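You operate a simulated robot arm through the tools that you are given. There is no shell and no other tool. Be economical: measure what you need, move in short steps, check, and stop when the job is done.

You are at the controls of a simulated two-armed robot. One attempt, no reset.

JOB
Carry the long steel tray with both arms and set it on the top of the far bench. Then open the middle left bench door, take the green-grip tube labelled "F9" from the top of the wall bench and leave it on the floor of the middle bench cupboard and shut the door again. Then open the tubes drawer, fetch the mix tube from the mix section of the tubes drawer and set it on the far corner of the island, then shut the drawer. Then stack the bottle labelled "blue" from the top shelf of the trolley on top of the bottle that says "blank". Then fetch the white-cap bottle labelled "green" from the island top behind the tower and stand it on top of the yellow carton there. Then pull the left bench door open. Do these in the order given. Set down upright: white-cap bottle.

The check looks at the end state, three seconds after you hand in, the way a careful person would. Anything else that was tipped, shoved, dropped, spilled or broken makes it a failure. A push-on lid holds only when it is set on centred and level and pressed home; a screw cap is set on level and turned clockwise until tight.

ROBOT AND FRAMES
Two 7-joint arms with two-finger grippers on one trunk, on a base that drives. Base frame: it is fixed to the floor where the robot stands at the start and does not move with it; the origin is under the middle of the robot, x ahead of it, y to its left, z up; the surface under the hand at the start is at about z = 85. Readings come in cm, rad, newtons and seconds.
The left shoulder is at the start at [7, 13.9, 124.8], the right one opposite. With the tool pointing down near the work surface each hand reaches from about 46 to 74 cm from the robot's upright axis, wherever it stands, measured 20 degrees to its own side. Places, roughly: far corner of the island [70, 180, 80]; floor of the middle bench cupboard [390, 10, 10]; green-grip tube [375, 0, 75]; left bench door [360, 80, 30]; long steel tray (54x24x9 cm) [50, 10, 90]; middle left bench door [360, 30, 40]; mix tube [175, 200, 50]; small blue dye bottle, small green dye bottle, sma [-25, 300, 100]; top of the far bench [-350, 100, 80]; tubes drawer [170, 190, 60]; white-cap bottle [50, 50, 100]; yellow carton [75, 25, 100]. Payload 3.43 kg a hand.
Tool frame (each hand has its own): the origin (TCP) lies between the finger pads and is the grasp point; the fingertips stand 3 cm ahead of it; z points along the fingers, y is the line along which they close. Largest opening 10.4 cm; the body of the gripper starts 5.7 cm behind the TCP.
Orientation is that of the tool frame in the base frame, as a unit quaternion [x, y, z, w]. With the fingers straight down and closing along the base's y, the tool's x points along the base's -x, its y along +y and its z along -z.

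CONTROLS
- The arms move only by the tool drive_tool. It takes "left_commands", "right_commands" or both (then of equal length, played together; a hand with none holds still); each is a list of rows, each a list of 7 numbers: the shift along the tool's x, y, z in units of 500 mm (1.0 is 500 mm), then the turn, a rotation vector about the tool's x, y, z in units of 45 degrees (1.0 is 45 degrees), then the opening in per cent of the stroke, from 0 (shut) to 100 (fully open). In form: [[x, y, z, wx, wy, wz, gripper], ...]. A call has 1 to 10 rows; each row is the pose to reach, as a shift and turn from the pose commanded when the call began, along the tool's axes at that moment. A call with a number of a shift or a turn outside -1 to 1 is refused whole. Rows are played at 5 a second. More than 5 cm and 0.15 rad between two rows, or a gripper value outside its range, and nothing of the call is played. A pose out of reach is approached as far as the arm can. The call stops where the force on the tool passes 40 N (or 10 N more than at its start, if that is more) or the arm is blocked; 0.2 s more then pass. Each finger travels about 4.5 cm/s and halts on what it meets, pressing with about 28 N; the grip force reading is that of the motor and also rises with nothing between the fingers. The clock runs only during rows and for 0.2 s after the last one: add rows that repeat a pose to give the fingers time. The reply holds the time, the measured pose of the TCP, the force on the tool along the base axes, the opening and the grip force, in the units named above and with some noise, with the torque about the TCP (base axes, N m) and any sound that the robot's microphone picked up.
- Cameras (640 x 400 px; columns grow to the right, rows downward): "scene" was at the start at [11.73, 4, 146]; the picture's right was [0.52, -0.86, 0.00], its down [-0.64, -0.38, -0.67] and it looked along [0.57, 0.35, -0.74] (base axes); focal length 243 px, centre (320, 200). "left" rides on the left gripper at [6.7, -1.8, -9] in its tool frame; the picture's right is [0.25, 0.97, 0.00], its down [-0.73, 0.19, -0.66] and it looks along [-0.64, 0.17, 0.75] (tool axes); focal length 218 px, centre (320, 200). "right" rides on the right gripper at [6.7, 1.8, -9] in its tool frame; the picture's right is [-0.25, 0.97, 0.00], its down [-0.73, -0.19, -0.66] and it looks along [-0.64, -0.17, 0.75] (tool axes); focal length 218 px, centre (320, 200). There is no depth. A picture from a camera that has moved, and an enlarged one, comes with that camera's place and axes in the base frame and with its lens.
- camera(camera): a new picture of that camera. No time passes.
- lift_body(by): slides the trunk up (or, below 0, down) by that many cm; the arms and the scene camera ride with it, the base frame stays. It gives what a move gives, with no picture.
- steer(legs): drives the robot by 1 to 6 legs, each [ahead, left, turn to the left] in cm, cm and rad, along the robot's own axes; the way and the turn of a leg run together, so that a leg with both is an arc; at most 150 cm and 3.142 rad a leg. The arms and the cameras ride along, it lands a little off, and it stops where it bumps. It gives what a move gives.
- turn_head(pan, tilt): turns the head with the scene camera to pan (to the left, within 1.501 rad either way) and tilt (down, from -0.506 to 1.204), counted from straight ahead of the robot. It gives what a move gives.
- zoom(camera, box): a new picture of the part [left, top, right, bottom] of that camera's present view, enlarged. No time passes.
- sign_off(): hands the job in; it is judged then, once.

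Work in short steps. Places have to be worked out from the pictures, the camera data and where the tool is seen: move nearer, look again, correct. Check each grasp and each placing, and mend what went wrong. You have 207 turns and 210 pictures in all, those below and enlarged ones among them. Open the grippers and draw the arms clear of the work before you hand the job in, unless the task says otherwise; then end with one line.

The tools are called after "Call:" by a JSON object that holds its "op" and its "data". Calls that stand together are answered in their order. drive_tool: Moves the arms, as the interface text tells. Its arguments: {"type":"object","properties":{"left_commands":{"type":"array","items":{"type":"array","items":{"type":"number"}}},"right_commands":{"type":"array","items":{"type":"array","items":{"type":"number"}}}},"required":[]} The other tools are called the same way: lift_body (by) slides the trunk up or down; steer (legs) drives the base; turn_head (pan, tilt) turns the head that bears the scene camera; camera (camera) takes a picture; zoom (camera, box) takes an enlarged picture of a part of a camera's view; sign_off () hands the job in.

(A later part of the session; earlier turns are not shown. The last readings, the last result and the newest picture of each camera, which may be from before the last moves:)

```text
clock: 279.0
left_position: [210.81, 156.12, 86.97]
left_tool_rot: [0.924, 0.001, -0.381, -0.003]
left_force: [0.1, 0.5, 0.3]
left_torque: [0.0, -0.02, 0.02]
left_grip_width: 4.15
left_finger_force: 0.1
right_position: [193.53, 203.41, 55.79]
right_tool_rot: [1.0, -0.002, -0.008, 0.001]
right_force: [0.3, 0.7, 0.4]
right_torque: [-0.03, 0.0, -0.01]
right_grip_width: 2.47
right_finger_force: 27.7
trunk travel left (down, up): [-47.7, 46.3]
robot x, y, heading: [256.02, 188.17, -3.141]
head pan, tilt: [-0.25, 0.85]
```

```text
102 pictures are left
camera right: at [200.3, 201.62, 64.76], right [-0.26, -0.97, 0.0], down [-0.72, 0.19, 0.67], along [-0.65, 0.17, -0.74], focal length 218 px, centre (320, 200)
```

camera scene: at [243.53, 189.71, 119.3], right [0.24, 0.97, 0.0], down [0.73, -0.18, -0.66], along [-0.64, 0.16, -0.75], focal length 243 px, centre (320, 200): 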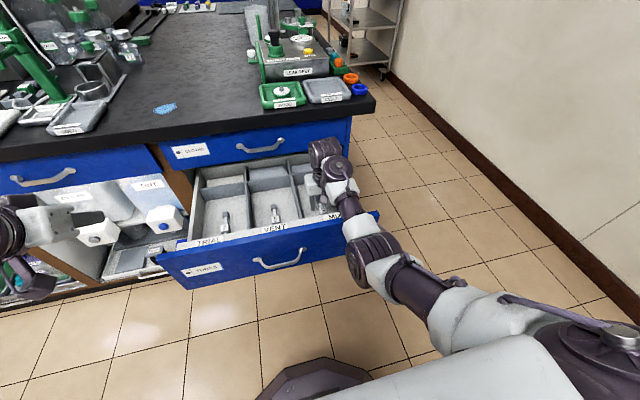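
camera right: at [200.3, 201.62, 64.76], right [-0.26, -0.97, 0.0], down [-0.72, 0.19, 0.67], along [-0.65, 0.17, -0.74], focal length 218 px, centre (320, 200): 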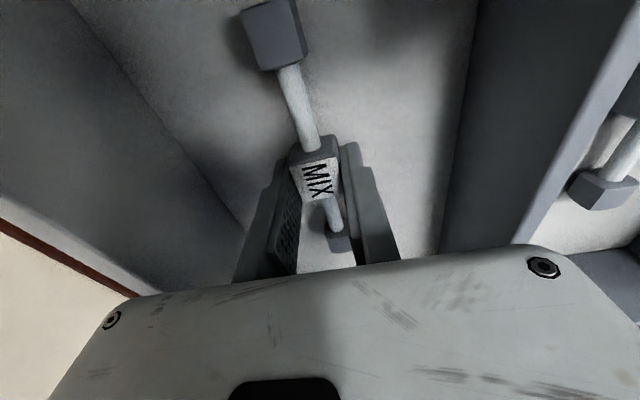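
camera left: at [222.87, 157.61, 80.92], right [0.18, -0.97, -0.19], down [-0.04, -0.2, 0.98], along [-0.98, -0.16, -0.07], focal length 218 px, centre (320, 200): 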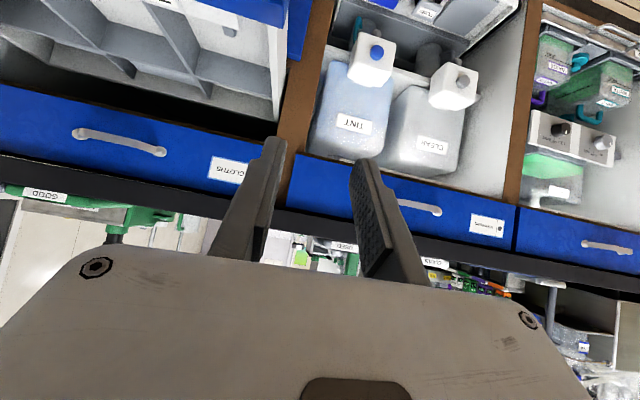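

Gripped MIX. Raise it clear, then drive around the island's +y end: to about (70, 283).

Call:
{"op": "lift_body", "data": {"by": 40}}

Call:
{"op": "steer", "data": {"legs": [[-30, 0, 0], [0, -97, 0], [108, 0, 0]]}}

Call:
{"op": "turn_head", "data": {"pan": 0, "tilt": 0.6}}

Call:
{"op": "camera", "data": {"camera": "scene"}}

```text
clock: 282.9
left_position: [210.7, 156.02, 126.83]
left_tool_rot: [0.925, 0.001, -0.381, -0.003]
left_force: [-0.1, -0.8, 0.2]
left_torque: [-0.03, 0.0, -0.02]
left_grip_width: 4.17
left_finger_force: 0.1
right_position: [193.62, 203.46, 95.75]
right_tool_rot: [1.0, -0.002, -0.008, 0.001]
right_force: [-0.8, 0.3, -0.2]
right_torque: [-0.03, 0.0, -0.01]
right_grip_width: 2.48
right_finger_force: 27.9
trunk travel left (down, up): [-87.7, 6.3]
robot x, y, heading: [256.17, 187.76, -3.136]
head pan, tilt: [-0.25, 0.85]
```

```text
clock: 294.7
left_position: [132.81, 253.06, 126.86]
left_tool_rot: [0.924, -0.001, -0.381, -0.003]
left_force: [0.0, 0.2, 0.3]
left_torque: [-0.02, -0.01, -0.03]
left_grip_width: 4.17
left_finger_force: 0.3
right_position: [115.65, 300.66, 95.93]
right_tool_rot: [1.0, -0.003, -0.008, 0.0]
right_force: [0.9, 0.2, 0.5]
right_torque: [0.04, 0.01, 0.0]
right_grip_width: 2.49
right_finger_force: 28.5
trunk travel left (down, up): [-87.7, 6.3]
robot x, y, heading: [178.23, 284.87, -3.14]
head pan, tilt: [-0.25, 0.85]
```

```text
clock: 295.5
left_position: [132.74, 252.95, 126.77]
left_tool_rot: [0.924, -0.002, -0.381, -0.004]
left_force: [0.3, -0.6, -0.2]
left_torque: [-0.03, -0.01, 0.0]
left_grip_width: 4.16
left_finger_force: 0.0
right_position: [115.71, 300.51, 95.82]
right_tool_rot: [1.0, -0.004, -0.008, 0.001]
right_force: [1.1, 0.1, -1.1]
right_torque: [0.01, 0.0, -0.04]
right_grip_width: 2.48
right_finger_force: 28.2
trunk travel left (down, up): [-87.7, 6.3]
robot x, y, heading: [177.82, 284.57, -3.14]
head pan, tilt: [0.0, 0.6]
```

```text
101 pictures are left
camera scene: at [164.28, 284.72, 161.38], right [0.0, 1.0, 0.0], down [0.57, 0.0, -0.82], along [-0.82, 0.0, -0.57], focal length 243 px, centre (320, 200)
```

scene: 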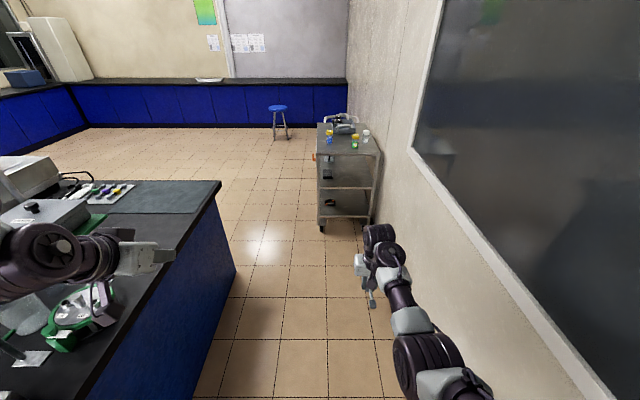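

Far-corner mat spans roughly x 40–66, y 176–216. Drive to (68, 284) and turn left to face it.

Call:
{"op": "steer", "data": {"legs": [[109, 0, 0], [0, 0, 1.571]]}}

Call:
{"op": "camera", "data": {"camera": "scene"}}

```text
clock: 304.9
left_position: [100.88, 239.23, 126.77]
left_tool_rot: [0.656, 0.652, -0.272, 0.266]
left_force: [-1.1, 0.4, 0.4]
left_torque: [-0.02, 0.0, -0.07]
left_grip_width: 4.16
left_finger_force: 0.1
right_position: [53.39, 222.36, 95.81]
right_tool_rot: [0.712, 0.702, -0.006, 0.006]
right_force: [0.0, 0.0, 0.0]
right_torque: [0.0, 0.01, 0.03]
right_grip_width: 2.49
right_finger_force: 27.5
trunk travel left (down, up): [-87.7, 6.3]
robot x, y, heading: [69.71, 284.77, -1.576]
head pan, tilt: [0.0, 0.6]
```

```text
100 pictures are left
camera scene: at [69.35, 270.9, 161.39], right [-1.0, 0.01, 0.0], down [0.0, 0.57, -0.82], along [0.0, -0.82, -0.57], focal length 243 px, centre (320, 200)
```

scene: 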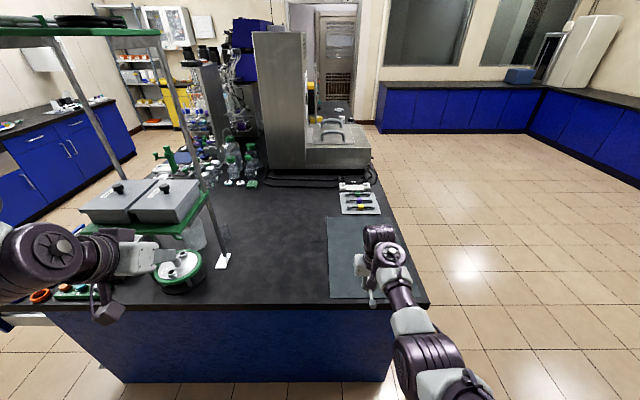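

Tube hangs near the mat. Drive ahead 17 cm (left hand still clear of the rack), then lower.

Call:
{"op": "steer", "data": {"legs": [[18, 0, 0]]}}

Call:
{"op": "lift_body", "data": {"by": -5}}

Call:
{"op": "camera", "data": {"camera": "right"}}

Call:
{"op": "camera", "data": {"camera": "scene"}}

```text
clock: 306.4
left_position: [100.76, 221.37, 126.94]
left_tool_rot: [0.656, 0.65, -0.275, 0.267]
left_force: [-0.5, -0.2, -0.7]
left_torque: [0.02, 0.0, 0.02]
left_grip_width: 4.15
left_finger_force: 0.0
right_position: [53.34, 204.58, 96.13]
right_tool_rot: [0.713, 0.702, -0.007, 0.007]
right_force: [-1.0, 0.7, 0.1]
right_torque: [0.0, 0.02, 0.0]
right_grip_width: 2.47
right_finger_force: 28.0
trunk travel left (down, up): [-87.7, 6.3]
robot x, y, heading: [69.08, 266.62, -1.574]
head pan, tilt: [0.0, 0.6]
```

```text
clock: 307.3
left_position: [100.73, 221.19, 121.86]
left_tool_rot: [0.657, 0.651, -0.273, 0.265]
left_force: [0.3, 0.5, 0.2]
left_torque: [0.02, -0.02, 0.02]
left_grip_width: 4.17
left_finger_force: 0.1
right_position: [53.34, 204.24, 90.89]
right_tool_rot: [0.713, 0.702, -0.006, 0.006]
right_force: [0.1, 0.8, -0.6]
right_torque: [0.02, 0.01, -0.02]
right_grip_width: 2.47
right_finger_force: 27.6
trunk travel left (down, up): [-82.7, 11.3]
robot x, y, heading: [69.53, 266.67, -1.574]
head pan, tilt: [0.0, 0.6]
```

```text
99 pictures are left
camera right: at [55.04, 211.04, 99.76], right [0.96, -0.27, 0.0], down [-0.2, -0.72, 0.67], along [-0.17, -0.64, -0.74], focal length 218 px, centre (320, 200)
```

right: 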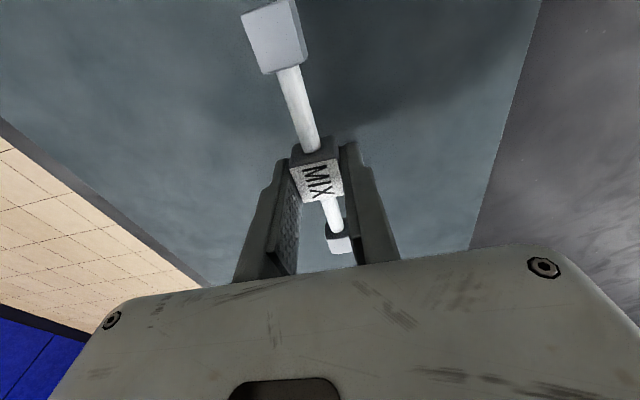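

```text
98 pictures are left
camera scene: at [69.28, 252.77, 156.38], right [-1.0, 0.0, 0.0], down [0.0, 0.57, -0.82], along [0.0, -0.82, -0.57], focal length 243 px, centre (320, 200)
```

scene: 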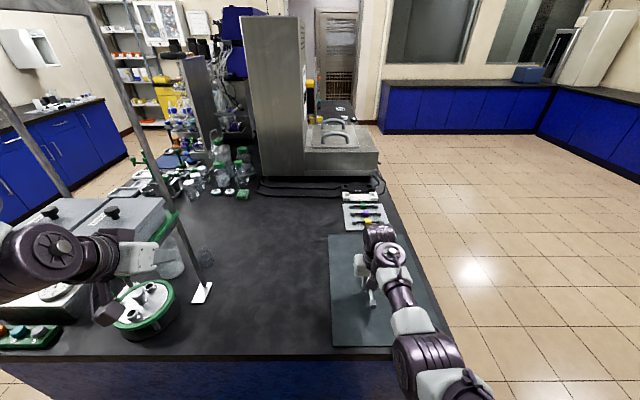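

Over the mat. Lower 2.2 cm with the arm, stopping at contact.

Call:
{"op": "drive_tool", "data": {"right_commands": [[0, 0, 0.015, 0, 0, 0, 0], [0, 0, 0.03, 0, 0, 0, 0], [0, 0, 0.042, 0, 0, 0, 0], [0, 0, 0.05, 0, 0, 0, 0], [0, 0, 0.05, 0, 0, 0, 0]]}}

Call:
{"op": "camera", "data": {"camera": "right"}}

```text
clock: 308.5
left_position: [100.89, 221.11, 121.97]
left_tool_rot: [0.656, 0.651, -0.273, 0.266]
left_force: [-0.6, 0.6, 0.5]
left_torque: [0.0, 0.0, -0.04]
left_grip_width: 4.17
left_finger_force: 0.1
right_position: [53.22, 204.21, 88.45]
right_tool_rot: [0.713, 0.702, -0.006, 0.006]
right_force: [-0.8, 0.3, -0.3]
right_torque: [0.04, 0.0, -0.01]
right_grip_width: 2.45
right_finger_force: 27.7
trunk travel left (down, up): [-82.7, 11.3]
robot x, y, heading: [69.79, 267.08, -1.581]
head pan, tilt: [0.0, 0.6]
```

```text
97 pictures are left
camera right: at [55.05, 211.04, 97.28], right [0.96, -0.27, 0.0], down [-0.2, -0.72, 0.67], along [-0.17, -0.65, -0.74], focal length 218 px, centre (320, 200)
```

right: 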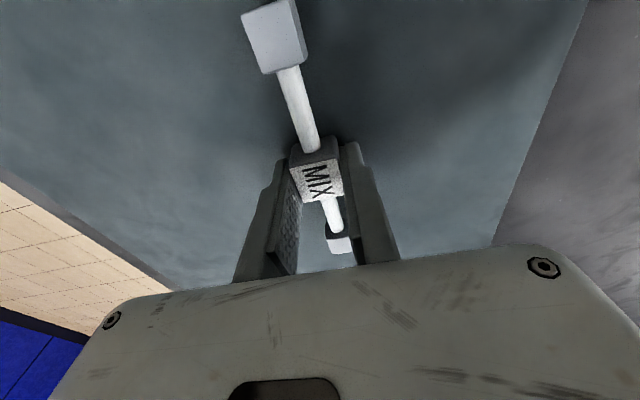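

No contact yet; go on lower in small steps.

Call:
{"op": "drive_tool", "data": {"right_commands": [[0, 0, 0.008, 0, 0, 0, 0], [0, 0, 0.016, 0, 0, 0, 0], [0, 0, 0.024, 0, 0, 0, 0], [0, 0, 0.032, 0, 0, 0, 0], [0, 0, 0.04, 0, 0, 0, 0], [0, 0, 0.048, 0, 0, 0, 0]]}}

Call:
{"op": "camera", "data": {"camera": "right"}}

```text
clock: 309.4
left_position: [100.9, 221.49, 121.98]
left_tool_rot: [0.656, 0.651, -0.274, 0.266]
left_force: [0.4, 0.0, 0.3]
left_torque: [-0.02, -0.01, 0.04]
left_grip_width: 4.18
left_finger_force: 0.0
right_position: [53.31, 204.07, 87.96]
right_tool_rot: [0.712, 0.702, -0.011, 0.01]
right_force: [0.4, 12.1, 17.1]
right_torque: [0.48, -0.01, 0.0]
right_grip_width: 2.47
right_finger_force: 28.1
trunk travel left (down, up): [-82.7, 11.3]
robot x, y, heading: [69.31, 266.91, -1.577]
head pan, tilt: [0.0, 0.6]
stopped in row 4 (right hand): the force on the tool passed its limit at 44 N (the readings are from after the stop); the commanded pose is now the measured one
```

```text
96 pictures are left
camera right: at [55.06, 211.0, 96.77], right [0.96, -0.27, 0.01], down [-0.2, -0.71, 0.68], along [-0.18, -0.66, -0.73], focal length 218 px, centre (320, 200)
```

right: 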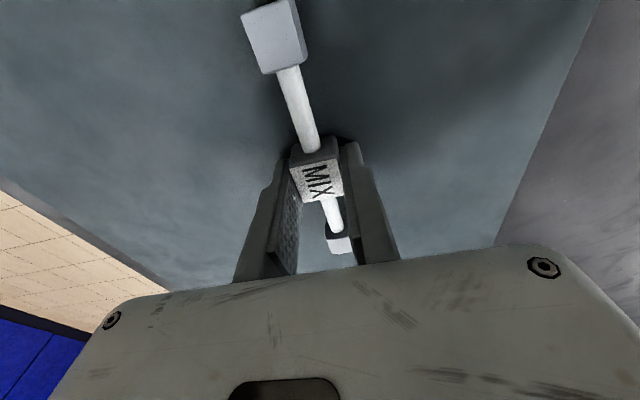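

Contact at 87.96. Release and rise.

Call:
{"op": "drive_tool", "data": {"right_commands": [[0, 0, 0, 0, 0, 0, 35], [0, 0, 0, 0, 0, 0, 55], [0, 0, 0, 0, 0, 0, 55], [0, 0, -0.06, 0, 0, 0, 55], [0, 0, -0.12, 0, 0, 0, 55], [0, 0, -0.2, 0, 0, 0, 55]]}}

Call:
{"op": "camera", "data": {"camera": "right"}}

```text
clock: 310.8
left_position: [100.83, 221.12, 121.89]
left_tool_rot: [0.656, 0.651, -0.274, 0.266]
left_force: [-0.5, 0.5, -0.9]
left_torque: [-0.02, 0.01, 0.0]
left_grip_width: 4.13
left_finger_force: 0.0
right_position: [53.21, 204.1, 97.56]
right_tool_rot: [0.712, 0.702, -0.009, 0.008]
right_force: [-0.2, 0.0, 0.0]
right_torque: [-0.04, 0.01, 0.02]
right_grip_width: 5.72
right_finger_force: 0.1
trunk travel left (down, up): [-82.7, 11.3]
robot x, y, heading: [69.29, 266.46, -1.575]
head pan, tilt: [0.0, 0.6]
```

```text
95 pictures are left
camera right: at [54.98, 211.01, 106.37], right [0.96, -0.27, 0.01], down [-0.2, -0.71, 0.67], along [-0.18, -0.65, -0.74], focal length 218 px, centre (320, 200)
```

right: 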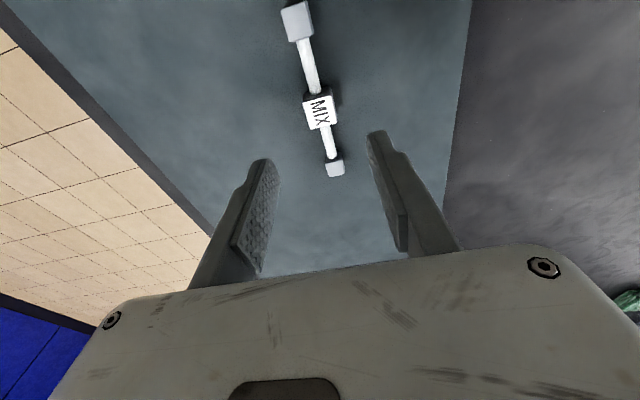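

MIX tube lies on the mat. Return to the drawer; pitch the right tool 45° on the way for pushing.

Call:
{"op": "steer", "data": {"legs": [[-18, 0, 0], [0, 0, -1.571], [-108, 0, 0], [-110, 0, 0], [0, 101, 0]]}}

Call:
{"op": "drive_tool", "data": {"right_commands": [[0, 0, 0, 0, -0.16, 0, 0], [0, 0, 0, 0, -0.33, 0, 0], [0, 0, 0, 0, -0.5, 0, 0], [0, 0, 0, 0, -0.67, 0, 0], [0, 0, 0, 0, -0.84, 0, 0], [0, 0, 0, 0, -1.0, 0, 0], [0, 0, 0, 0, -1.0, 0, 0]]}}

Call:
{"op": "lift_body", "data": {"by": -38}}

Call:
{"op": "camera", "data": {"camera": "scene"}}

```text
clock: 331.4
left_position: [242.4, 151.99, 121.85]
left_tool_rot: [0.925, 0.003, -0.381, -0.002]
left_force: [0.8, -0.3, -0.5]
left_torque: [0.01, -0.02, -0.02]
left_grip_width: 4.16
left_finger_force: 0.1
right_position: [224.77, 199.34, 97.35]
right_tool_rot: [1.0, 0.0, -0.013, 0.0]
right_force: [-0.5, 0.3, -0.1]
right_torque: [0.0, 0.0, 0.0]
right_grip_width: 5.72
right_finger_force: 0.0
trunk travel left (down, up): [-82.7, 11.3]
robot x, y, heading: [287.91, 184.1, -3.135]
head pan, tilt: [0.0, 0.6]
```

```text
clock: 332.9
left_position: [242.47, 152.0, 121.85]
left_tool_rot: [0.925, 0.002, -0.381, -0.002]
left_force: [0.4, -0.6, 0.3]
left_torque: [0.03, -0.02, -0.02]
left_grip_width: 4.18
left_finger_force: 0.1
right_position: [224.74, 199.27, 97.4]
right_tool_rot: [0.918, 0.001, -0.396, 0.001]
right_force: [0.2, -0.7, 0.9]
right_torque: [-0.01, -0.01, 0.05]
right_grip_width: 0.01
right_finger_force: 27.8
trunk travel left (down, up): [-82.7, 11.3]
robot x, y, heading: [287.64, 183.88, -3.138]
head pan, tilt: [0.0, 0.6]
```

```text
clock: 336.6
left_position: [242.37, 151.94, 83.94]
left_tool_rot: [0.925, 0.003, -0.381, -0.002]
left_force: [-0.5, -0.7, 1.0]
left_torque: [-0.02, 0.01, -0.03]
left_grip_width: 4.17
left_finger_force: 0.0
right_position: [224.85, 199.46, 59.45]
right_tool_rot: [0.919, 0.0, -0.394, 0.0]
right_force: [0.3, -0.4, -0.6]
right_torque: [-0.01, -0.01, 0.03]
right_grip_width: 0.0
right_finger_force: 27.9
trunk travel left (down, up): [-44.7, 49.3]
robot x, y, heading: [287.7, 183.98, -3.128]
head pan, tilt: [0.0, 0.6]
```

```text
94 pictures are left
camera scene: at [273.82, 183.84, 118.39], right [-0.01, 1.0, 0.0], down [0.56, 0.01, -0.83], along [-0.82, -0.01, -0.56], focal length 243 px, centre (320, 200)
```

scene: 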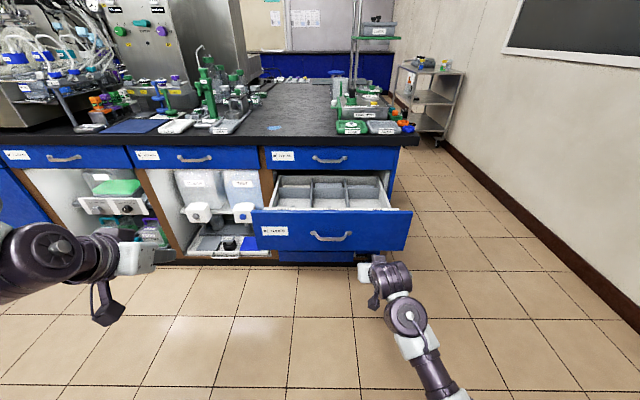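

Push the drawer shut by driving ahead until it bumps.

Call:
{"op": "steer", "data": {"legs": [[25, 0, 0], [21, 0, 0]]}}

Call:
{"op": "camera", "data": {"camera": "scene"}}

```text
clock: 339.6
left_position: [198.71, 151.61, 83.78]
left_tool_rot: [0.924, 0.003, -0.382, -0.002]
left_force: [-0.2, -0.4, -0.3]
left_torque: [0.0, 0.02, 0.04]
left_grip_width: 4.16
left_finger_force: 0.1
right_position: [181.28, 198.9, 59.41]
right_tool_rot: [0.921, 0.0, -0.389, 0.0]
right_force: [-0.6, 0.1, 0.1]
right_torque: [-0.03, 0.02, 0.0]
right_grip_width: 0.01
right_finger_force: 35.3
trunk travel left (down, up): [-44.7, 49.3]
robot x, y, heading: [244.01, 183.58, -3.133]
head pan, tilt: [0.0, 0.6]
stopped in leg 2: the force on the tool passed its limit at 225 N (the readings are from after the stop); the commanded pose is now the measured one
```

```text
93 pictures are left
camera scene: at [229.98, 183.44, 118.38], right [-0.01, 1.0, 0.0], down [0.57, 0.0, -0.82], along [-0.82, -0.01, -0.57], focal length 243 px, centre (320, 200)
```

scene: 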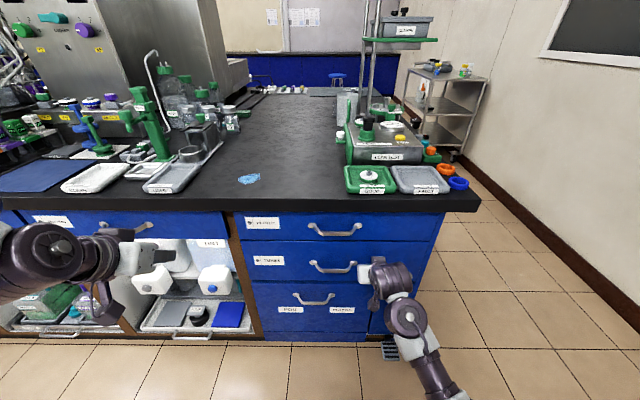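

Drawer shut. Now to the trolley: retreat, straighten the right hand, raise, and drive around to face the trolley from +x.

Call:
{"op": "steer", "data": {"legs": [[-42, 0, 0]]}}

Call:
{"op": "lift_body", "data": {"by": 40}}

Call:
{"op": "drive_tool", "data": {"right_commands": [[0, 0, 0, 0, 0.16, 0, 40], [0, 0, 0, 0, 0.33, 0, 60], [0, 0, 0, 0, 0.5, 0, 60], [0, 0, 0, 0, 0.67, 0, 60], [0, 0, 0, 0, 0.84, 0, 60], [0, 0, 0, 0, 1.0, 0, 60], [0, 0, 0, 0, 1.0, 0, 60]]}}

Call:
{"op": "steer", "data": {"legs": [[0, -118, 0], [120, 0, 0], [95, 0, 0]]}}

Call:
{"op": "turn_head", "data": {"pan": 0.0, "tilt": 0.6}}

Call:
{"op": "camera", "data": {"camera": "scene"}}

```text
clock: 342.2
left_position: [240.98, 151.87, 83.86]
left_tool_rot: [0.925, 0.002, -0.381, -0.003]
left_force: [-0.2, -0.1, -0.2]
left_torque: [0.05, -0.02, 0.0]
left_grip_width: 4.17
left_finger_force: 0.0
right_position: [223.69, 199.33, 59.4]
right_tool_rot: [0.921, -0.001, -0.389, 0.0]
right_force: [0.3, -0.1, 0.0]
right_torque: [0.02, -0.02, 0.02]
right_grip_width: 0.0
right_finger_force: 34.8
trunk travel left (down, up): [-44.7, 49.3]
robot x, y, heading: [286.45, 183.96, -3.138]
head pan, tilt: [0.0, 0.6]
```

```text
clock: 346.0
left_position: [240.85, 151.87, 123.82]
left_tool_rot: [0.924, 0.001, -0.382, -0.003]
left_force: [0.3, -0.4, -0.1]
left_torque: [-0.01, 0.02, 0.01]
left_grip_width: 4.16
left_finger_force: 0.0
right_position: [223.66, 199.24, 99.31]
right_tool_rot: [0.922, -0.001, -0.388, 0.001]
right_force: [0.7, 0.2, -0.1]
right_torque: [-0.01, -0.01, 0.04]
right_grip_width: 0.0
right_finger_force: 34.7
trunk travel left (down, up): [-84.7, 9.3]
robot x, y, heading: [286.3, 183.81, -3.138]
head pan, tilt: [0.0, 0.6]
```

```text
clock: 347.6
left_position: [240.96, 151.91, 123.88]
left_tool_rot: [0.924, 0.003, -0.381, -0.002]
left_force: [0.2, -0.4, -0.1]
left_torque: [-0.02, 0.01, 0.0]
left_grip_width: 4.14
left_finger_force: 0.1
right_position: [223.7, 199.21, 99.4]
right_tool_rot: [1.0, -0.001, -0.006, 0.001]
right_force: [0.2, -0.3, 0.4]
right_torque: [-0.03, 0.01, 0.0]
right_grip_width: 6.23
right_finger_force: 0.1
trunk travel left (down, up): [-84.7, 9.3]
robot x, y, heading: [286.52, 184.24, -3.135]
head pan, tilt: [0.0, 0.6]
```

```text
clock: 363.8
left_position: [26.42, 269.05, 123.93]
left_tool_rot: [0.925, 0.004, -0.381, -0.001]
left_force: [0.7, 0.7, -1.0]
left_torque: [0.02, -0.01, -0.01]
left_grip_width: 4.18
left_finger_force: 0.0
right_position: [8.91, 316.5, 99.43]
right_tool_rot: [1.0, 0.001, -0.007, 0.0]
right_force: [0.1, 0.3, -0.2]
right_torque: [0.0, -0.02, 0.01]
right_grip_width: 6.24
right_finger_force: 0.0
trunk travel left (down, up): [-84.7, 9.3]
robot x, y, heading: [71.4, 301.43, -3.126]
head pan, tilt: [0.0, 0.6]
```

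```text
clock: 364.4
left_position: [26.27, 269.08, 123.72]
left_tool_rot: [0.924, 0.004, -0.381, -0.001]
left_force: [0.3, -0.3, -0.2]
left_torque: [0.0, 0.02, 0.0]
left_grip_width: 4.18
left_finger_force: 0.1
right_position: [8.89, 316.58, 99.43]
right_tool_rot: [1.0, 0.001, -0.007, 0.0]
right_force: [0.2, -0.5, 0.3]
right_torque: [0.01, -0.03, 0.01]
right_grip_width: 6.22
right_finger_force: 0.1
trunk travel left (down, up): [-84.7, 9.3]
robot x, y, heading: [71.43, 301.07, -3.13]
head pan, tilt: [0.0, 0.6]
```

```text
92 pictures are left
camera scene: at [57.59, 301.1, 158.39], right [-0.01, 1.0, 0.0], down [0.56, 0.01, -0.83], along [-0.83, -0.01, -0.56], focal length 243 px, centre (320, 200)
```

scene: 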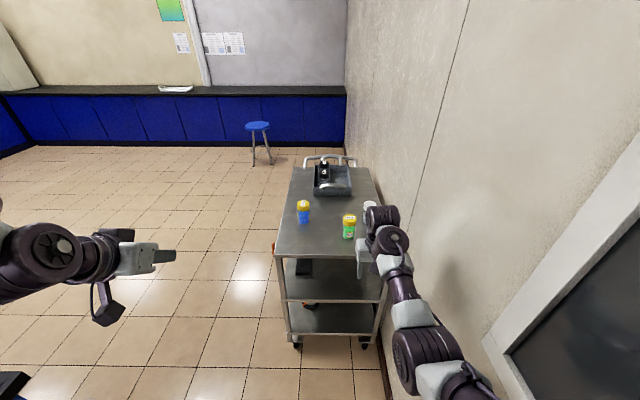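

Call:
{"op": "zoom", "data": {"camera": "scene", "box": [270, 170, 410, 270]}}

Call:
{"op": "camera", "data": {"camera": "right"}}

```text
4.00 times, centred on (340, 220) of scene
camera zoom: at [57.59, 301.1, 158.39], right [-0.01, 1.0, 0.0], down [0.56, 0.01, -0.83], along [-0.83, -0.01, -0.56], focal length 972 px, centre (240, 120)
```

zoom: 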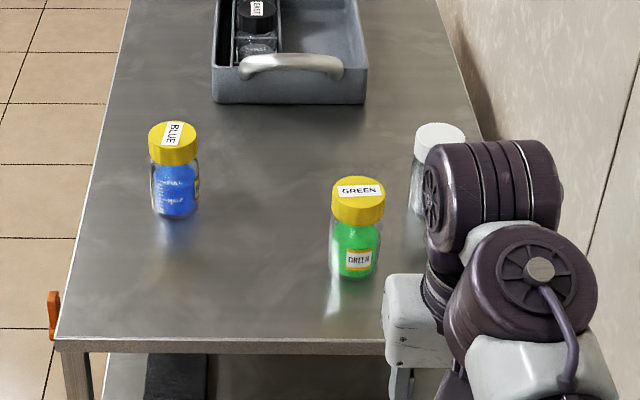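

```text
90 pictures are left
camera right: at [15.71, 314.66, 108.34], right [-0.25, -0.97, 0.0], down [-0.72, 0.19, 0.67], along [-0.65, 0.16, -0.75], focal length 218 px, centre (320, 200)
```

right: 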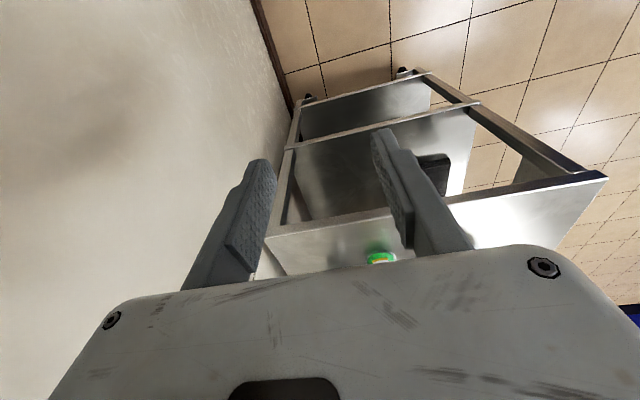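

Trolley top ≈ z 85, near edge x≈-10.6; blue ≈[-31.7, 292.3], white-cap one ≈[-31.7, 322], green ≈[-21, 312.5]. Shift left 24 cm to line up with blue and see the white-cap label.

Call:
{"op": "steer", "data": {"legs": [[0, 24.5, 0]]}}

Call:
{"op": "zoom", "data": {"camera": "scene", "box": [320, 160, 480, 280]}}

```text
clock: 366.2
left_position: [26.55, 245.06, 123.98]
left_tool_rot: [0.925, 0.003, -0.38, -0.001]
left_force: [-0.5, 0.3, 0.2]
left_torque: [-0.02, -0.03, -0.03]
left_grip_width: 4.17
left_finger_force: 0.1
right_position: [9.13, 292.23, 99.2]
right_tool_rot: [1.0, 0.0, -0.006, 0.001]
right_force: [-1.0, 0.4, 0.1]
right_torque: [-0.03, 0.0, 0.02]
right_grip_width: 6.24
right_finger_force: 0.0
trunk travel left (down, up): [-84.7, 9.3]
robot x, y, heading: [72.02, 276.97, -3.128]
head pan, tilt: [0.0, 0.6]
```

```text
3.33 times, centred on (400, 220) of scene
camera zoom: at [57.82, 276.92, 158.39], right [-0.01, 1.0, 0.0], down [0.57, 0.0, -0.82], along [-0.82, -0.01, -0.57], focal length 810 px, centre (53, 133)
```

zoom: 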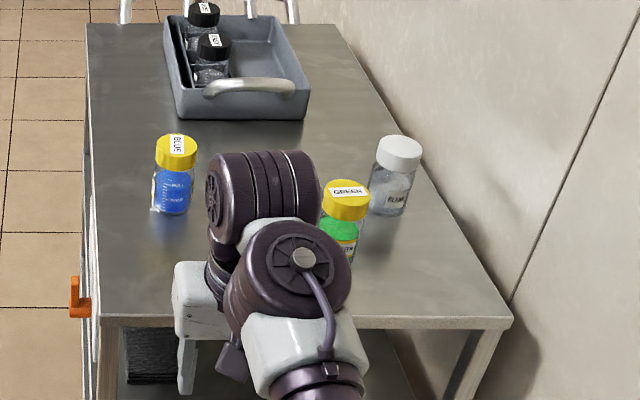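

Call:
{"op": "zoom", "data": {"camera": "scene", "box": [396, 188, 436, 216]}}

Call:
{"op": "lift_body", "data": {"by": 7}}

Call:
{"op": "steer", "data": {"legs": [[34, 0, 0]]}}

Call:
{"op": "camera", "data": {"camera": "right"}}

Call:
{"op": "camera", "data": {"camera": "scene"}}

```text
14.29 times, centred on (416, 202) of scene
camera zoom: at [57.82, 276.92, 158.39], right [-0.01, 1.0, 0.0], down [0.57, 0.0, -0.82], along [-0.82, -0.01, -0.57], focal length 3473 px, centre (-1051, 171)
```

zoom: 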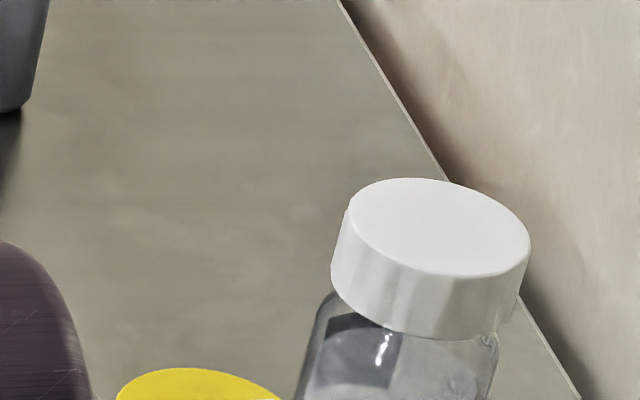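

```text
clock: 367.3
left_position: [26.49, 244.86, 130.86]
left_tool_rot: [0.924, 0.004, -0.382, -0.002]
left_force: [0.8, 1.0, 0.1]
left_torque: [0.01, -0.01, 0.0]
left_grip_width: 4.12
left_finger_force: 0.0
right_position: [9.27, 292.1, 106.3]
right_tool_rot: [1.0, 0.001, -0.006, 0.001]
right_force: [0.4, 0.5, 0.0]
right_torque: [0.02, 0.0, 0.03]
right_grip_width: 6.23
right_finger_force: 0.0
trunk travel left (down, up): [-91.7, 2.3]
robot x, y, heading: [71.57, 276.74, -3.132]
head pan, tilt: [0.0, 0.6]
```

```text
clock: 369.6
left_position: [-7.45, 244.52, 130.93]
left_tool_rot: [0.925, 0.002, -0.381, -0.003]
left_force: [-1.1, 0.5, 0.5]
left_torque: [0.01, -0.01, -0.01]
left_grip_width: 4.16
left_finger_force: 0.0
right_position: [-24.55, 291.99, 106.52]
right_tool_rot: [1.0, -0.001, -0.008, 0.0]
right_force: [0.8, -0.5, 0.3]
right_torque: [0.02, 0.01, 0.02]
right_grip_width: 6.23
right_finger_force: 0.0
trunk travel left (down, up): [-91.7, 2.3]
robot x, y, heading: [37.77, 276.5, -3.131]
head pan, tilt: [0.0, 0.6]
```

```text
87 pictures are left
camera right: at [-17.9, 290.12, 115.45], right [-0.25, -0.97, 0.0], down [-0.72, 0.19, 0.67], along [-0.65, 0.17, -0.74], focal length 218 px, centre (320, 200)
```

right: 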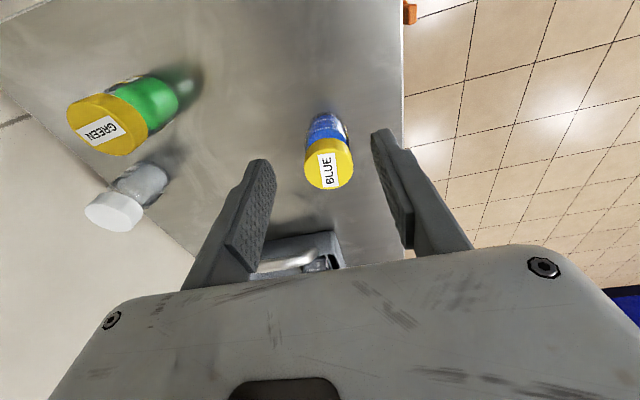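

```text
86 pictures are left
camera scene: at [24.03, 276.39, 165.42], right [-0.01, 1.0, 0.0], down [0.56, 0.0, -0.83], along [-0.83, -0.01, -0.56], focal length 243 px, centre (320, 200)
```

scene: 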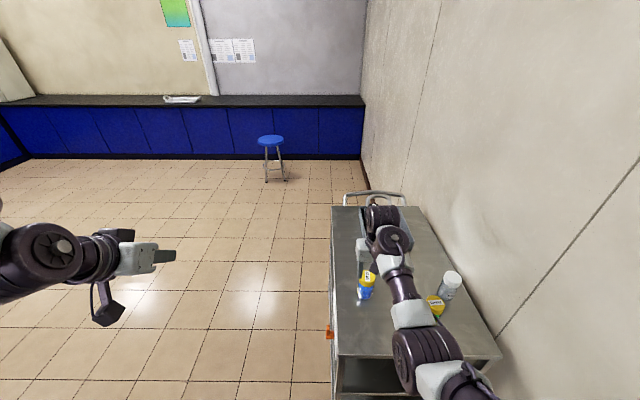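

Call:
{"op": "zoom", "data": {"camera": "scene", "box": [420, 262, 480, 318]}}

Call:
{"op": "zoom", "data": {"camera": "right", "box": [40, 60, 240, 250]}}

```text
7.14 times, centred on (450, 290) of scene
camera zoom: at [24.03, 276.39, 165.42], right [-0.01, 1.0, 0.0], down [0.56, 0.0, -0.83], along [-0.83, -0.01, -0.56], focal length 1737 px, centre (-609, -443)
```

zoom: 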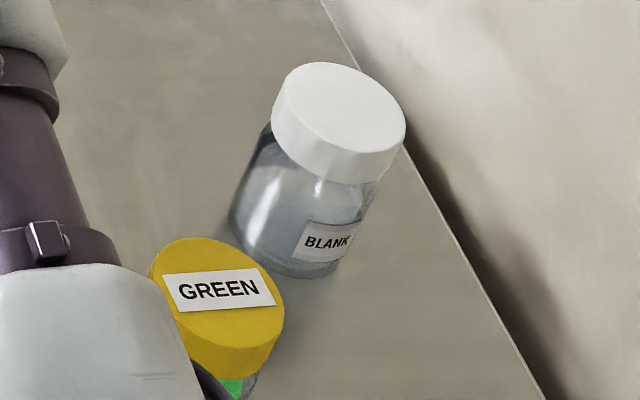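

```text
2.11 times, centred on (140, 155) of right
camera zoom: at [-17.9, 290.12, 115.45], right [-0.25, -0.97, 0.0], down [-0.72, 0.19, 0.67], along [-0.65, 0.17, -0.74], focal length 460 px, centre (699, 295)
```

zoom: 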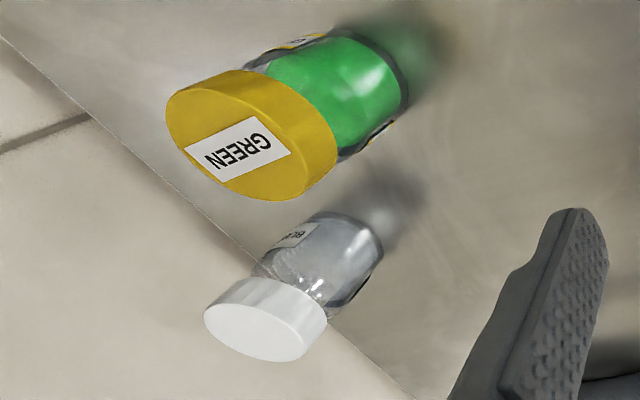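

BLANK confirmed. Move forward 4.7 cm, open wider over the blue bottle, check with right camera.

Call:
{"op": "steer", "data": {"legs": [[4.7, 0, 0]]}}

Call:
{"op": "drive_tool", "data": {"right_commands": [[0, 0, 0, 0, 0, 0, 85], [0, 0, 0, 0, 0, 0, 85], [0, 0, 0, 0, 0, 0, 85]]}}

Call:
{"op": "camera", "data": {"camera": "right"}}

```text
clock: 370.5
left_position: [-11.33, 244.64, 131.27]
left_tool_rot: [0.923, 0.002, -0.384, -0.003]
left_force: [0.8, -0.8, 0.1]
left_torque: [0.0, 0.02, 0.0]
left_grip_width: 4.18
left_finger_force: 0.1
right_position: [-28.77, 291.91, 106.83]
right_tool_rot: [1.0, -0.001, -0.011, 0.0]
right_force: [0.8, 0.5, 0.3]
right_torque: [0.01, 0.06, -0.01]
right_grip_width: 6.23
right_finger_force: 0.0
trunk travel left (down, up): [-91.7, 2.3]
robot x, y, heading: [32.99, 276.46, -3.133]
head pan, tilt: [0.0, 0.6]
```

```text
clock: 371.3
left_position: [-12.2, 244.48, 130.84]
left_tool_rot: [0.924, 0.001, -0.381, -0.003]
left_force: [0.3, 0.6, -0.3]
left_torque: [0.0, 0.01, 0.0]
left_grip_width: 4.14
left_finger_force: 0.0
right_position: [-29.51, 291.8, 106.41]
right_tool_rot: [1.0, -0.001, -0.006, 0.001]
right_force: [0.2, 0.9, -0.1]
right_torque: [0.03, 0.06, 0.0]
right_grip_width: 8.84
right_finger_force: 0.1
trunk travel left (down, up): [-91.7, 2.3]
robot x, y, heading: [33.22, 276.76, -3.135]
head pan, tilt: [0.0, 0.6]
```

```text
83 pictures are left
camera right: at [-22.73, 290.09, 115.32], right [-0.25, -0.97, 0.0], down [-0.72, 0.19, 0.67], along [-0.64, 0.17, -0.75], focal length 218 px, centre (320, 200)
```

right: 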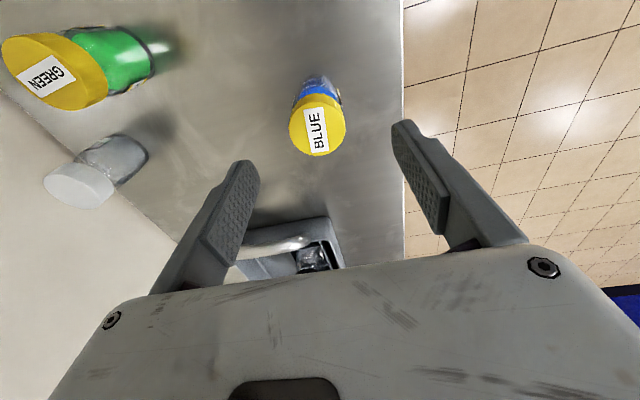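

Blue cap centre ≈[-31.2, 292.6], top ≈95. Correct the offset, lower 9 cm and check.

Call:
{"op": "drive_tool", "data": {"right_commands": [[-0.034, -0.015, 0, 0, 0, 0, 85], [-0.034, -0.015, 0, 0, 0, 0, 85]]}}

Call:
{"op": "lift_body", "data": {"by": -7}}

Call:
{"op": "camera", "data": {"camera": "right"}}

```text
clock: 371.9
left_position: [-12.27, 244.47, 130.81]
left_tool_rot: [0.925, 0.002, -0.381, -0.003]
left_force: [0.2, -0.3, -0.3]
left_torque: [-0.03, 0.01, -0.01]
left_grip_width: 4.14
left_finger_force: 0.0
right_position: [-31.18, 292.6, 106.45]
right_tool_rot: [1.0, -0.001, -0.007, 0.0]
right_force: [-0.7, 0.1, 0.4]
right_torque: [-0.01, 0.02, 0.04]
right_grip_width: 8.82
right_finger_force: 0.1
trunk travel left (down, up): [-91.7, 2.3]
robot x, y, heading: [33.34, 276.52, -3.138]
head pan, tilt: [0.0, 0.6]
```

```text
clock: 372.9
left_position: [-12.21, 244.58, 123.83]
left_tool_rot: [0.924, 0.002, -0.381, -0.003]
left_force: [0.4, -0.1, 0.3]
left_torque: [0.0, -0.01, 0.0]
left_grip_width: 4.17
left_finger_force: 0.0
right_position: [-31.23, 292.56, 99.42]
right_tool_rot: [1.0, -0.001, -0.007, 0.001]
right_force: [-0.2, -0.5, 0.5]
right_torque: [0.0, -0.02, -0.03]
right_grip_width: 8.85
right_finger_force: 0.0
trunk travel left (down, up): [-84.7, 9.3]
robot x, y, heading: [32.94, 276.62, -3.134]
head pan, tilt: [0.0, 0.6]
```

```text
82 pictures are left
camera right: at [-24.45, 290.84, 108.42], right [-0.26, -0.97, 0.0], down [-0.72, 0.19, 0.67], along [-0.65, 0.17, -0.75], focal length 218 px, centre (320, 200)
```

right: 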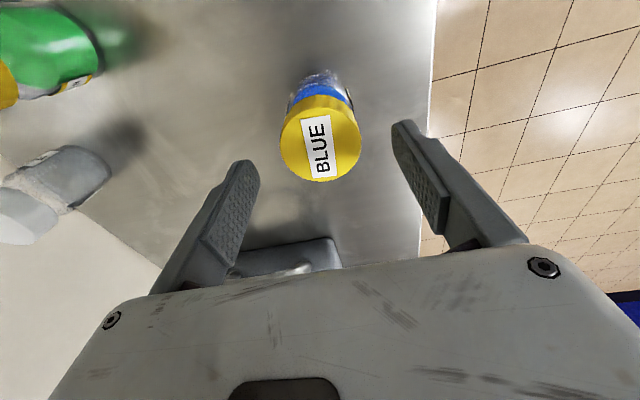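

Centred. Lower 8.5 cm and grip.

Call:
{"op": "lift_body", "data": {"by": -8.5}}

Call:
{"op": "drive_tool", "data": {"right_commands": [[0, 0, 0, 0, 0, 0, 60], [0, 0, 0, 0, 0, 0, 40], [0, 0, 0, 0, 0, 0, 20], [0, 0, 0, 0, 0, 0, 0], [0, 0, 0, 0, 0, 0, 0], [0, 0, 0, 0, 0, 0, 0]]}}

Call:
{"op": "camera", "data": {"camera": "right"}}

```text
clock: 374.1
left_position: [-12.22, 244.61, 115.31]
left_tool_rot: [0.925, 0.002, -0.381, -0.003]
left_force: [0.5, -0.4, 0.1]
left_torque: [0.0, 0.04, -0.05]
left_grip_width: 4.17
left_finger_force: 0.1
right_position: [-31.26, 292.59, 91.0]
right_tool_rot: [1.0, -0.001, -0.007, 0.0]
right_force: [0.7, -0.3, -0.1]
right_torque: [-0.01, -0.01, -0.02]
right_grip_width: 8.84
right_finger_force: 0.1
trunk travel left (down, up): [-76.2, 17.8]
robot x, y, heading: [32.86, 276.21, -3.133]
head pan, tilt: [0.0, 0.6]
```

```text
clock: 375.6
left_position: [-12.41, 244.64, 115.31]
left_tool_rot: [0.925, 0.001, -0.381, -0.003]
left_force: [0.1, 0.2, 0.6]
left_torque: [0.03, 0.01, 0.0]
left_grip_width: 4.15
left_finger_force: 0.0
right_position: [-31.08, 292.7, 90.97]
right_tool_rot: [1.0, -0.001, -0.007, 0.0]
right_force: [0.0, 0.3, 0.1]
right_torque: [0.06, 0.01, -0.01]
right_grip_width: 5.47
right_finger_force: 28.1
trunk travel left (down, up): [-76.2, 17.8]
robot x, y, heading: [33.08, 276.67, -3.138]
head pan, tilt: [0.0, 0.6]
```

```text
81 pictures are left
camera right: at [-24.48, 290.84, 99.88], right [-0.26, -0.97, 0.0], down [-0.72, 0.19, 0.67], along [-0.64, 0.17, -0.75], focal length 218 px, centre (320, 200)
```

right: 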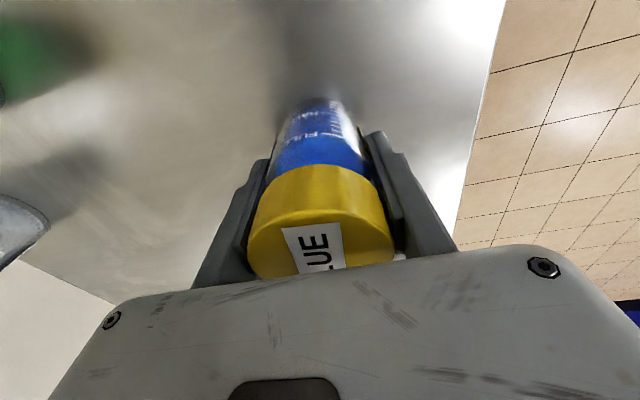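

Gripped blue (5.47 cm). Lift 17 cm, move 9 cm right by the arm, then 20.4 cm by the base toward BLANK (x≈-31.5, y≈322).

Call:
{"op": "lift_body", "data": {"by": 17}}

Call:
{"op": "drive_tool", "data": {"right_commands": [[0, -0.06, 0, 0, 0, 0, 0], [0, -0.12, 0, 0, 0, 0, 0], [0, -0.18, 0, 0, 0, 0, 0], [0, -0.24, 0, 0, 0, 0, 0], [0, -0.24, 0, 0, 0, 0, 0]]}}

Call:
{"op": "steer", "data": {"legs": [[0, -12, 0]]}}

Call:
{"op": "camera", "data": {"camera": "right"}}

Call:
{"op": "camera", "data": {"camera": "scene"}}

```text
clock: 377.5
left_position: [-12.34, 244.45, 132.34]
left_tool_rot: [0.925, 0.002, -0.38, -0.002]
left_force: [1.3, -0.5, 0.3]
left_torque: [-0.03, 0.02, 0.03]
left_grip_width: 4.16
left_finger_force: 0.0
right_position: [-31.11, 292.54, 107.92]
right_tool_rot: [1.0, -0.002, -0.007, 0.0]
right_force: [-1.4, 0.2, -2.6]
right_torque: [-0.01, -0.04, 0.0]
right_grip_width: 5.49
right_finger_force: 28.4
trunk travel left (down, up): [-93.2, 0.8]
robot x, y, heading: [32.81, 276.78, -3.131]
head pan, tilt: [0.0, 0.6]
```

```text
clock: 378.7
left_position: [-12.3, 244.51, 132.35]
left_tool_rot: [0.925, 0.001, -0.381, -0.004]
left_force: [0.4, -0.4, 0.7]
left_torque: [0.02, 0.04, 0.0]
left_grip_width: 4.16
left_finger_force: 0.1
right_position: [-31.24, 304.79, 107.96]
right_tool_rot: [1.0, -0.001, -0.006, 0.0]
right_force: [0.0, 0.4, -1.6]
right_torque: [0.0, 0.01, -0.02]
right_grip_width: 5.5
right_finger_force: 27.9
trunk travel left (down, up): [-93.2, 0.8]
robot x, y, heading: [32.29, 276.93, -3.138]
head pan, tilt: [0.0, 0.6]
```

```text
clock: 379.9
left_position: [-12.32, 255.94, 132.26]
left_tool_rot: [0.925, 0.004, -0.381, -0.004]
left_force: [0.4, -0.5, 0.3]
left_torque: [0.04, 0.04, -0.05]
left_grip_width: 4.14
left_finger_force: 0.1
right_position: [-31.37, 316.14, 108.02]
right_tool_rot: [1.0, 0.001, -0.007, -0.002]
right_force: [-0.1, 0.3, -1.9]
right_torque: [0.06, -0.02, -0.01]
right_grip_width: 5.49
right_finger_force: 27.7
trunk travel left (down, up): [-93.2, 0.8]
robot x, y, heading: [32.73, 288.65, -3.135]
head pan, tilt: [0.0, 0.6]
```

```text
80 pictures are left
camera right: at [-24.55, 314.36, 117.0], right [-0.25, -0.97, 0.0], down [-0.72, 0.19, 0.67], along [-0.65, 0.17, -0.75], focal length 218 px, centre (320, 200)
```

right: 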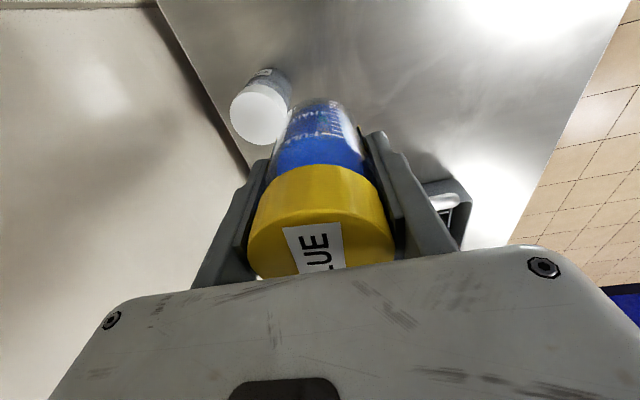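

```text
79 pictures are left
camera scene: at [18.95, 287.81, 166.88], right [-0.01, 1.0, 0.0], down [0.57, 0.01, -0.82], along [-0.82, -0.01, -0.57], focal length 243 px, centre (320, 200)
```

scene: 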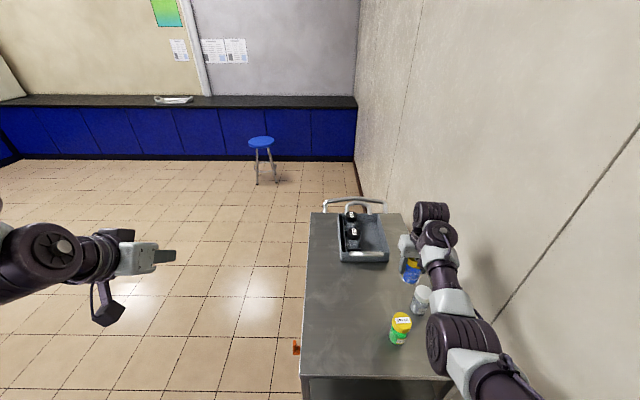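

BLANK's cap centre triangulates at [-31.25, 322.7], top ≈94.3. Shift 6.5 cm further right.

Call:
{"op": "steer", "data": {"legs": [[0, -6.6, 0]]}}

Call:
{"op": "camera", "data": {"camera": "right"}}

Call:
{"op": "zoom", "data": {"camera": "scene", "box": [350, 200, 470, 340]}}

```text
clock: 380.9
left_position: [-12.47, 261.89, 132.06]
left_tool_rot: [0.925, 0.006, -0.38, -0.005]
left_force: [-1.0, -0.7, 0.1]
left_torque: [0.08, 0.01, -0.05]
left_grip_width: 4.19
left_finger_force: 0.0
right_position: [-31.53, 322.14, 108.25]
right_tool_rot: [1.0, 0.003, -0.006, -0.004]
right_force: [-0.3, -0.9, -1.2]
right_torque: [0.09, 0.02, 0.0]
right_grip_width: 5.47
right_finger_force: 28.4
trunk travel left (down, up): [-93.2, 0.8]
robot x, y, heading: [32.9, 294.95, -3.127]
head pan, tilt: [0.0, 0.6]
```

```text
78 pictures are left
camera right: at [-24.68, 320.26, 117.11], right [-0.25, -0.97, 0.0], down [-0.72, 0.18, 0.67], along [-0.65, 0.17, -0.74], focal length 218 px, centre (320, 200)
```

right: 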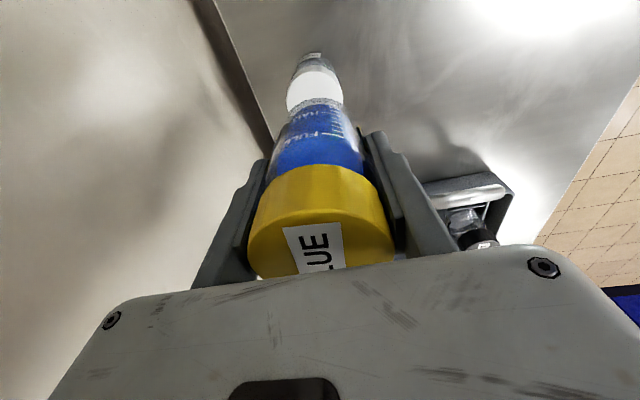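

```text
2.86 times, centred on (410, 270) of scene
camera zoom: at [18.87, 293.63, 166.88], right [-0.01, 1.0, 0.01], down [0.57, 0.01, -0.82], along [-0.82, -0.01, -0.57], focal length 695 px, centre (63, 0)
```

zoom: 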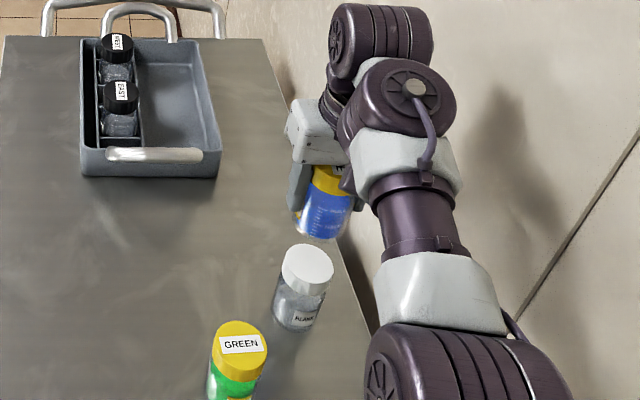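

Alignment agrees within ~0.4 cm. Lower 6.3 cm, then check.

Call:
{"op": "drive_tool", "data": {"right_commands": [[0.007, -0.006, 0, 0, 0, 0, 0], [0.007, -0.006, 0, 0, 0, 0, 0]]}}

Call:
{"op": "lift_body", "data": {"by": -6.3}}

Call:
{"op": "camera", "data": {"camera": "right"}}

Call:
{"op": "zoom", "data": {"camera": "scene", "box": [350, 200, 470, 340]}}

```text
clock: 381.5
left_position: [-12.31, 262.32, 132.29]
left_tool_rot: [0.925, 0.005, -0.381, -0.003]
left_force: [-0.2, 0.0, -0.9]
left_torque: [0.03, 0.01, -0.01]
left_grip_width: 4.18
left_finger_force: 0.0
right_position: [-31.11, 322.75, 108.1]
right_tool_rot: [1.0, 0.003, -0.006, -0.001]
right_force: [-1.3, -0.4, -1.5]
right_torque: [0.01, 0.03, 0.0]
right_grip_width: 5.49
right_finger_force: 27.8
trunk travel left (down, up): [-93.2, 0.8]
robot x, y, heading: [32.71, 294.89, -3.126]
head pan, tilt: [0.0, 0.6]
```

```text
clock: 382.5
left_position: [-12.42, 262.95, 126.02]
left_tool_rot: [0.925, 0.004, -0.381, 0.0]
left_force: [-0.2, -0.1, 0.3]
left_torque: [-0.01, 0.01, 0.0]
left_grip_width: 4.18
left_finger_force: 0.0
right_position: [-31.07, 323.37, 101.65]
right_tool_rot: [1.0, 0.003, -0.006, 0.001]
right_force: [0.4, -0.4, -2.5]
right_torque: [0.0, -0.01, 0.0]
right_grip_width: 5.48
right_finger_force: 28.8
trunk travel left (down, up): [-86.9, 7.1]
robot x, y, heading: [32.82, 295.18, -3.131]
head pan, tilt: [0.0, 0.6]
```

```text
76 pictures are left
camera right: at [-24.3, 321.48, 110.58], right [-0.25, -0.97, 0.01], down [-0.72, 0.19, 0.67], along [-0.65, 0.16, -0.75], focal length 218 px, centre (320, 200)
```

right: 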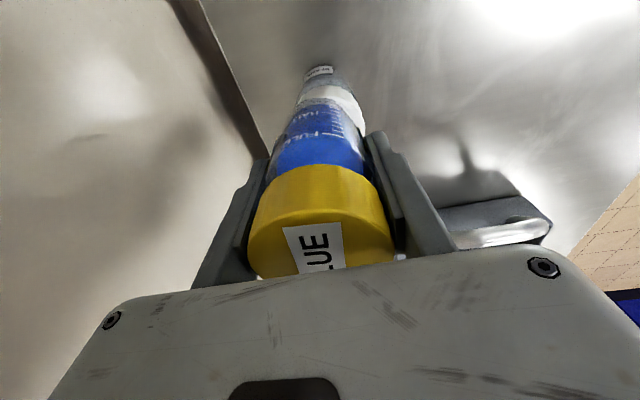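

```text
2.86 times, centred on (410, 270) of scene
camera zoom: at [18.89, 294.99, 160.59], right [-0.01, 1.0, 0.0], down [0.57, 0.01, -0.82], along [-0.82, -0.01, -0.57], focal length 695 px, centre (63, 0)
```

zoom: 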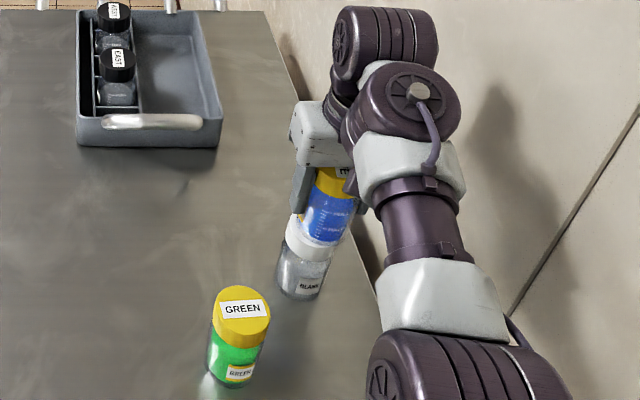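

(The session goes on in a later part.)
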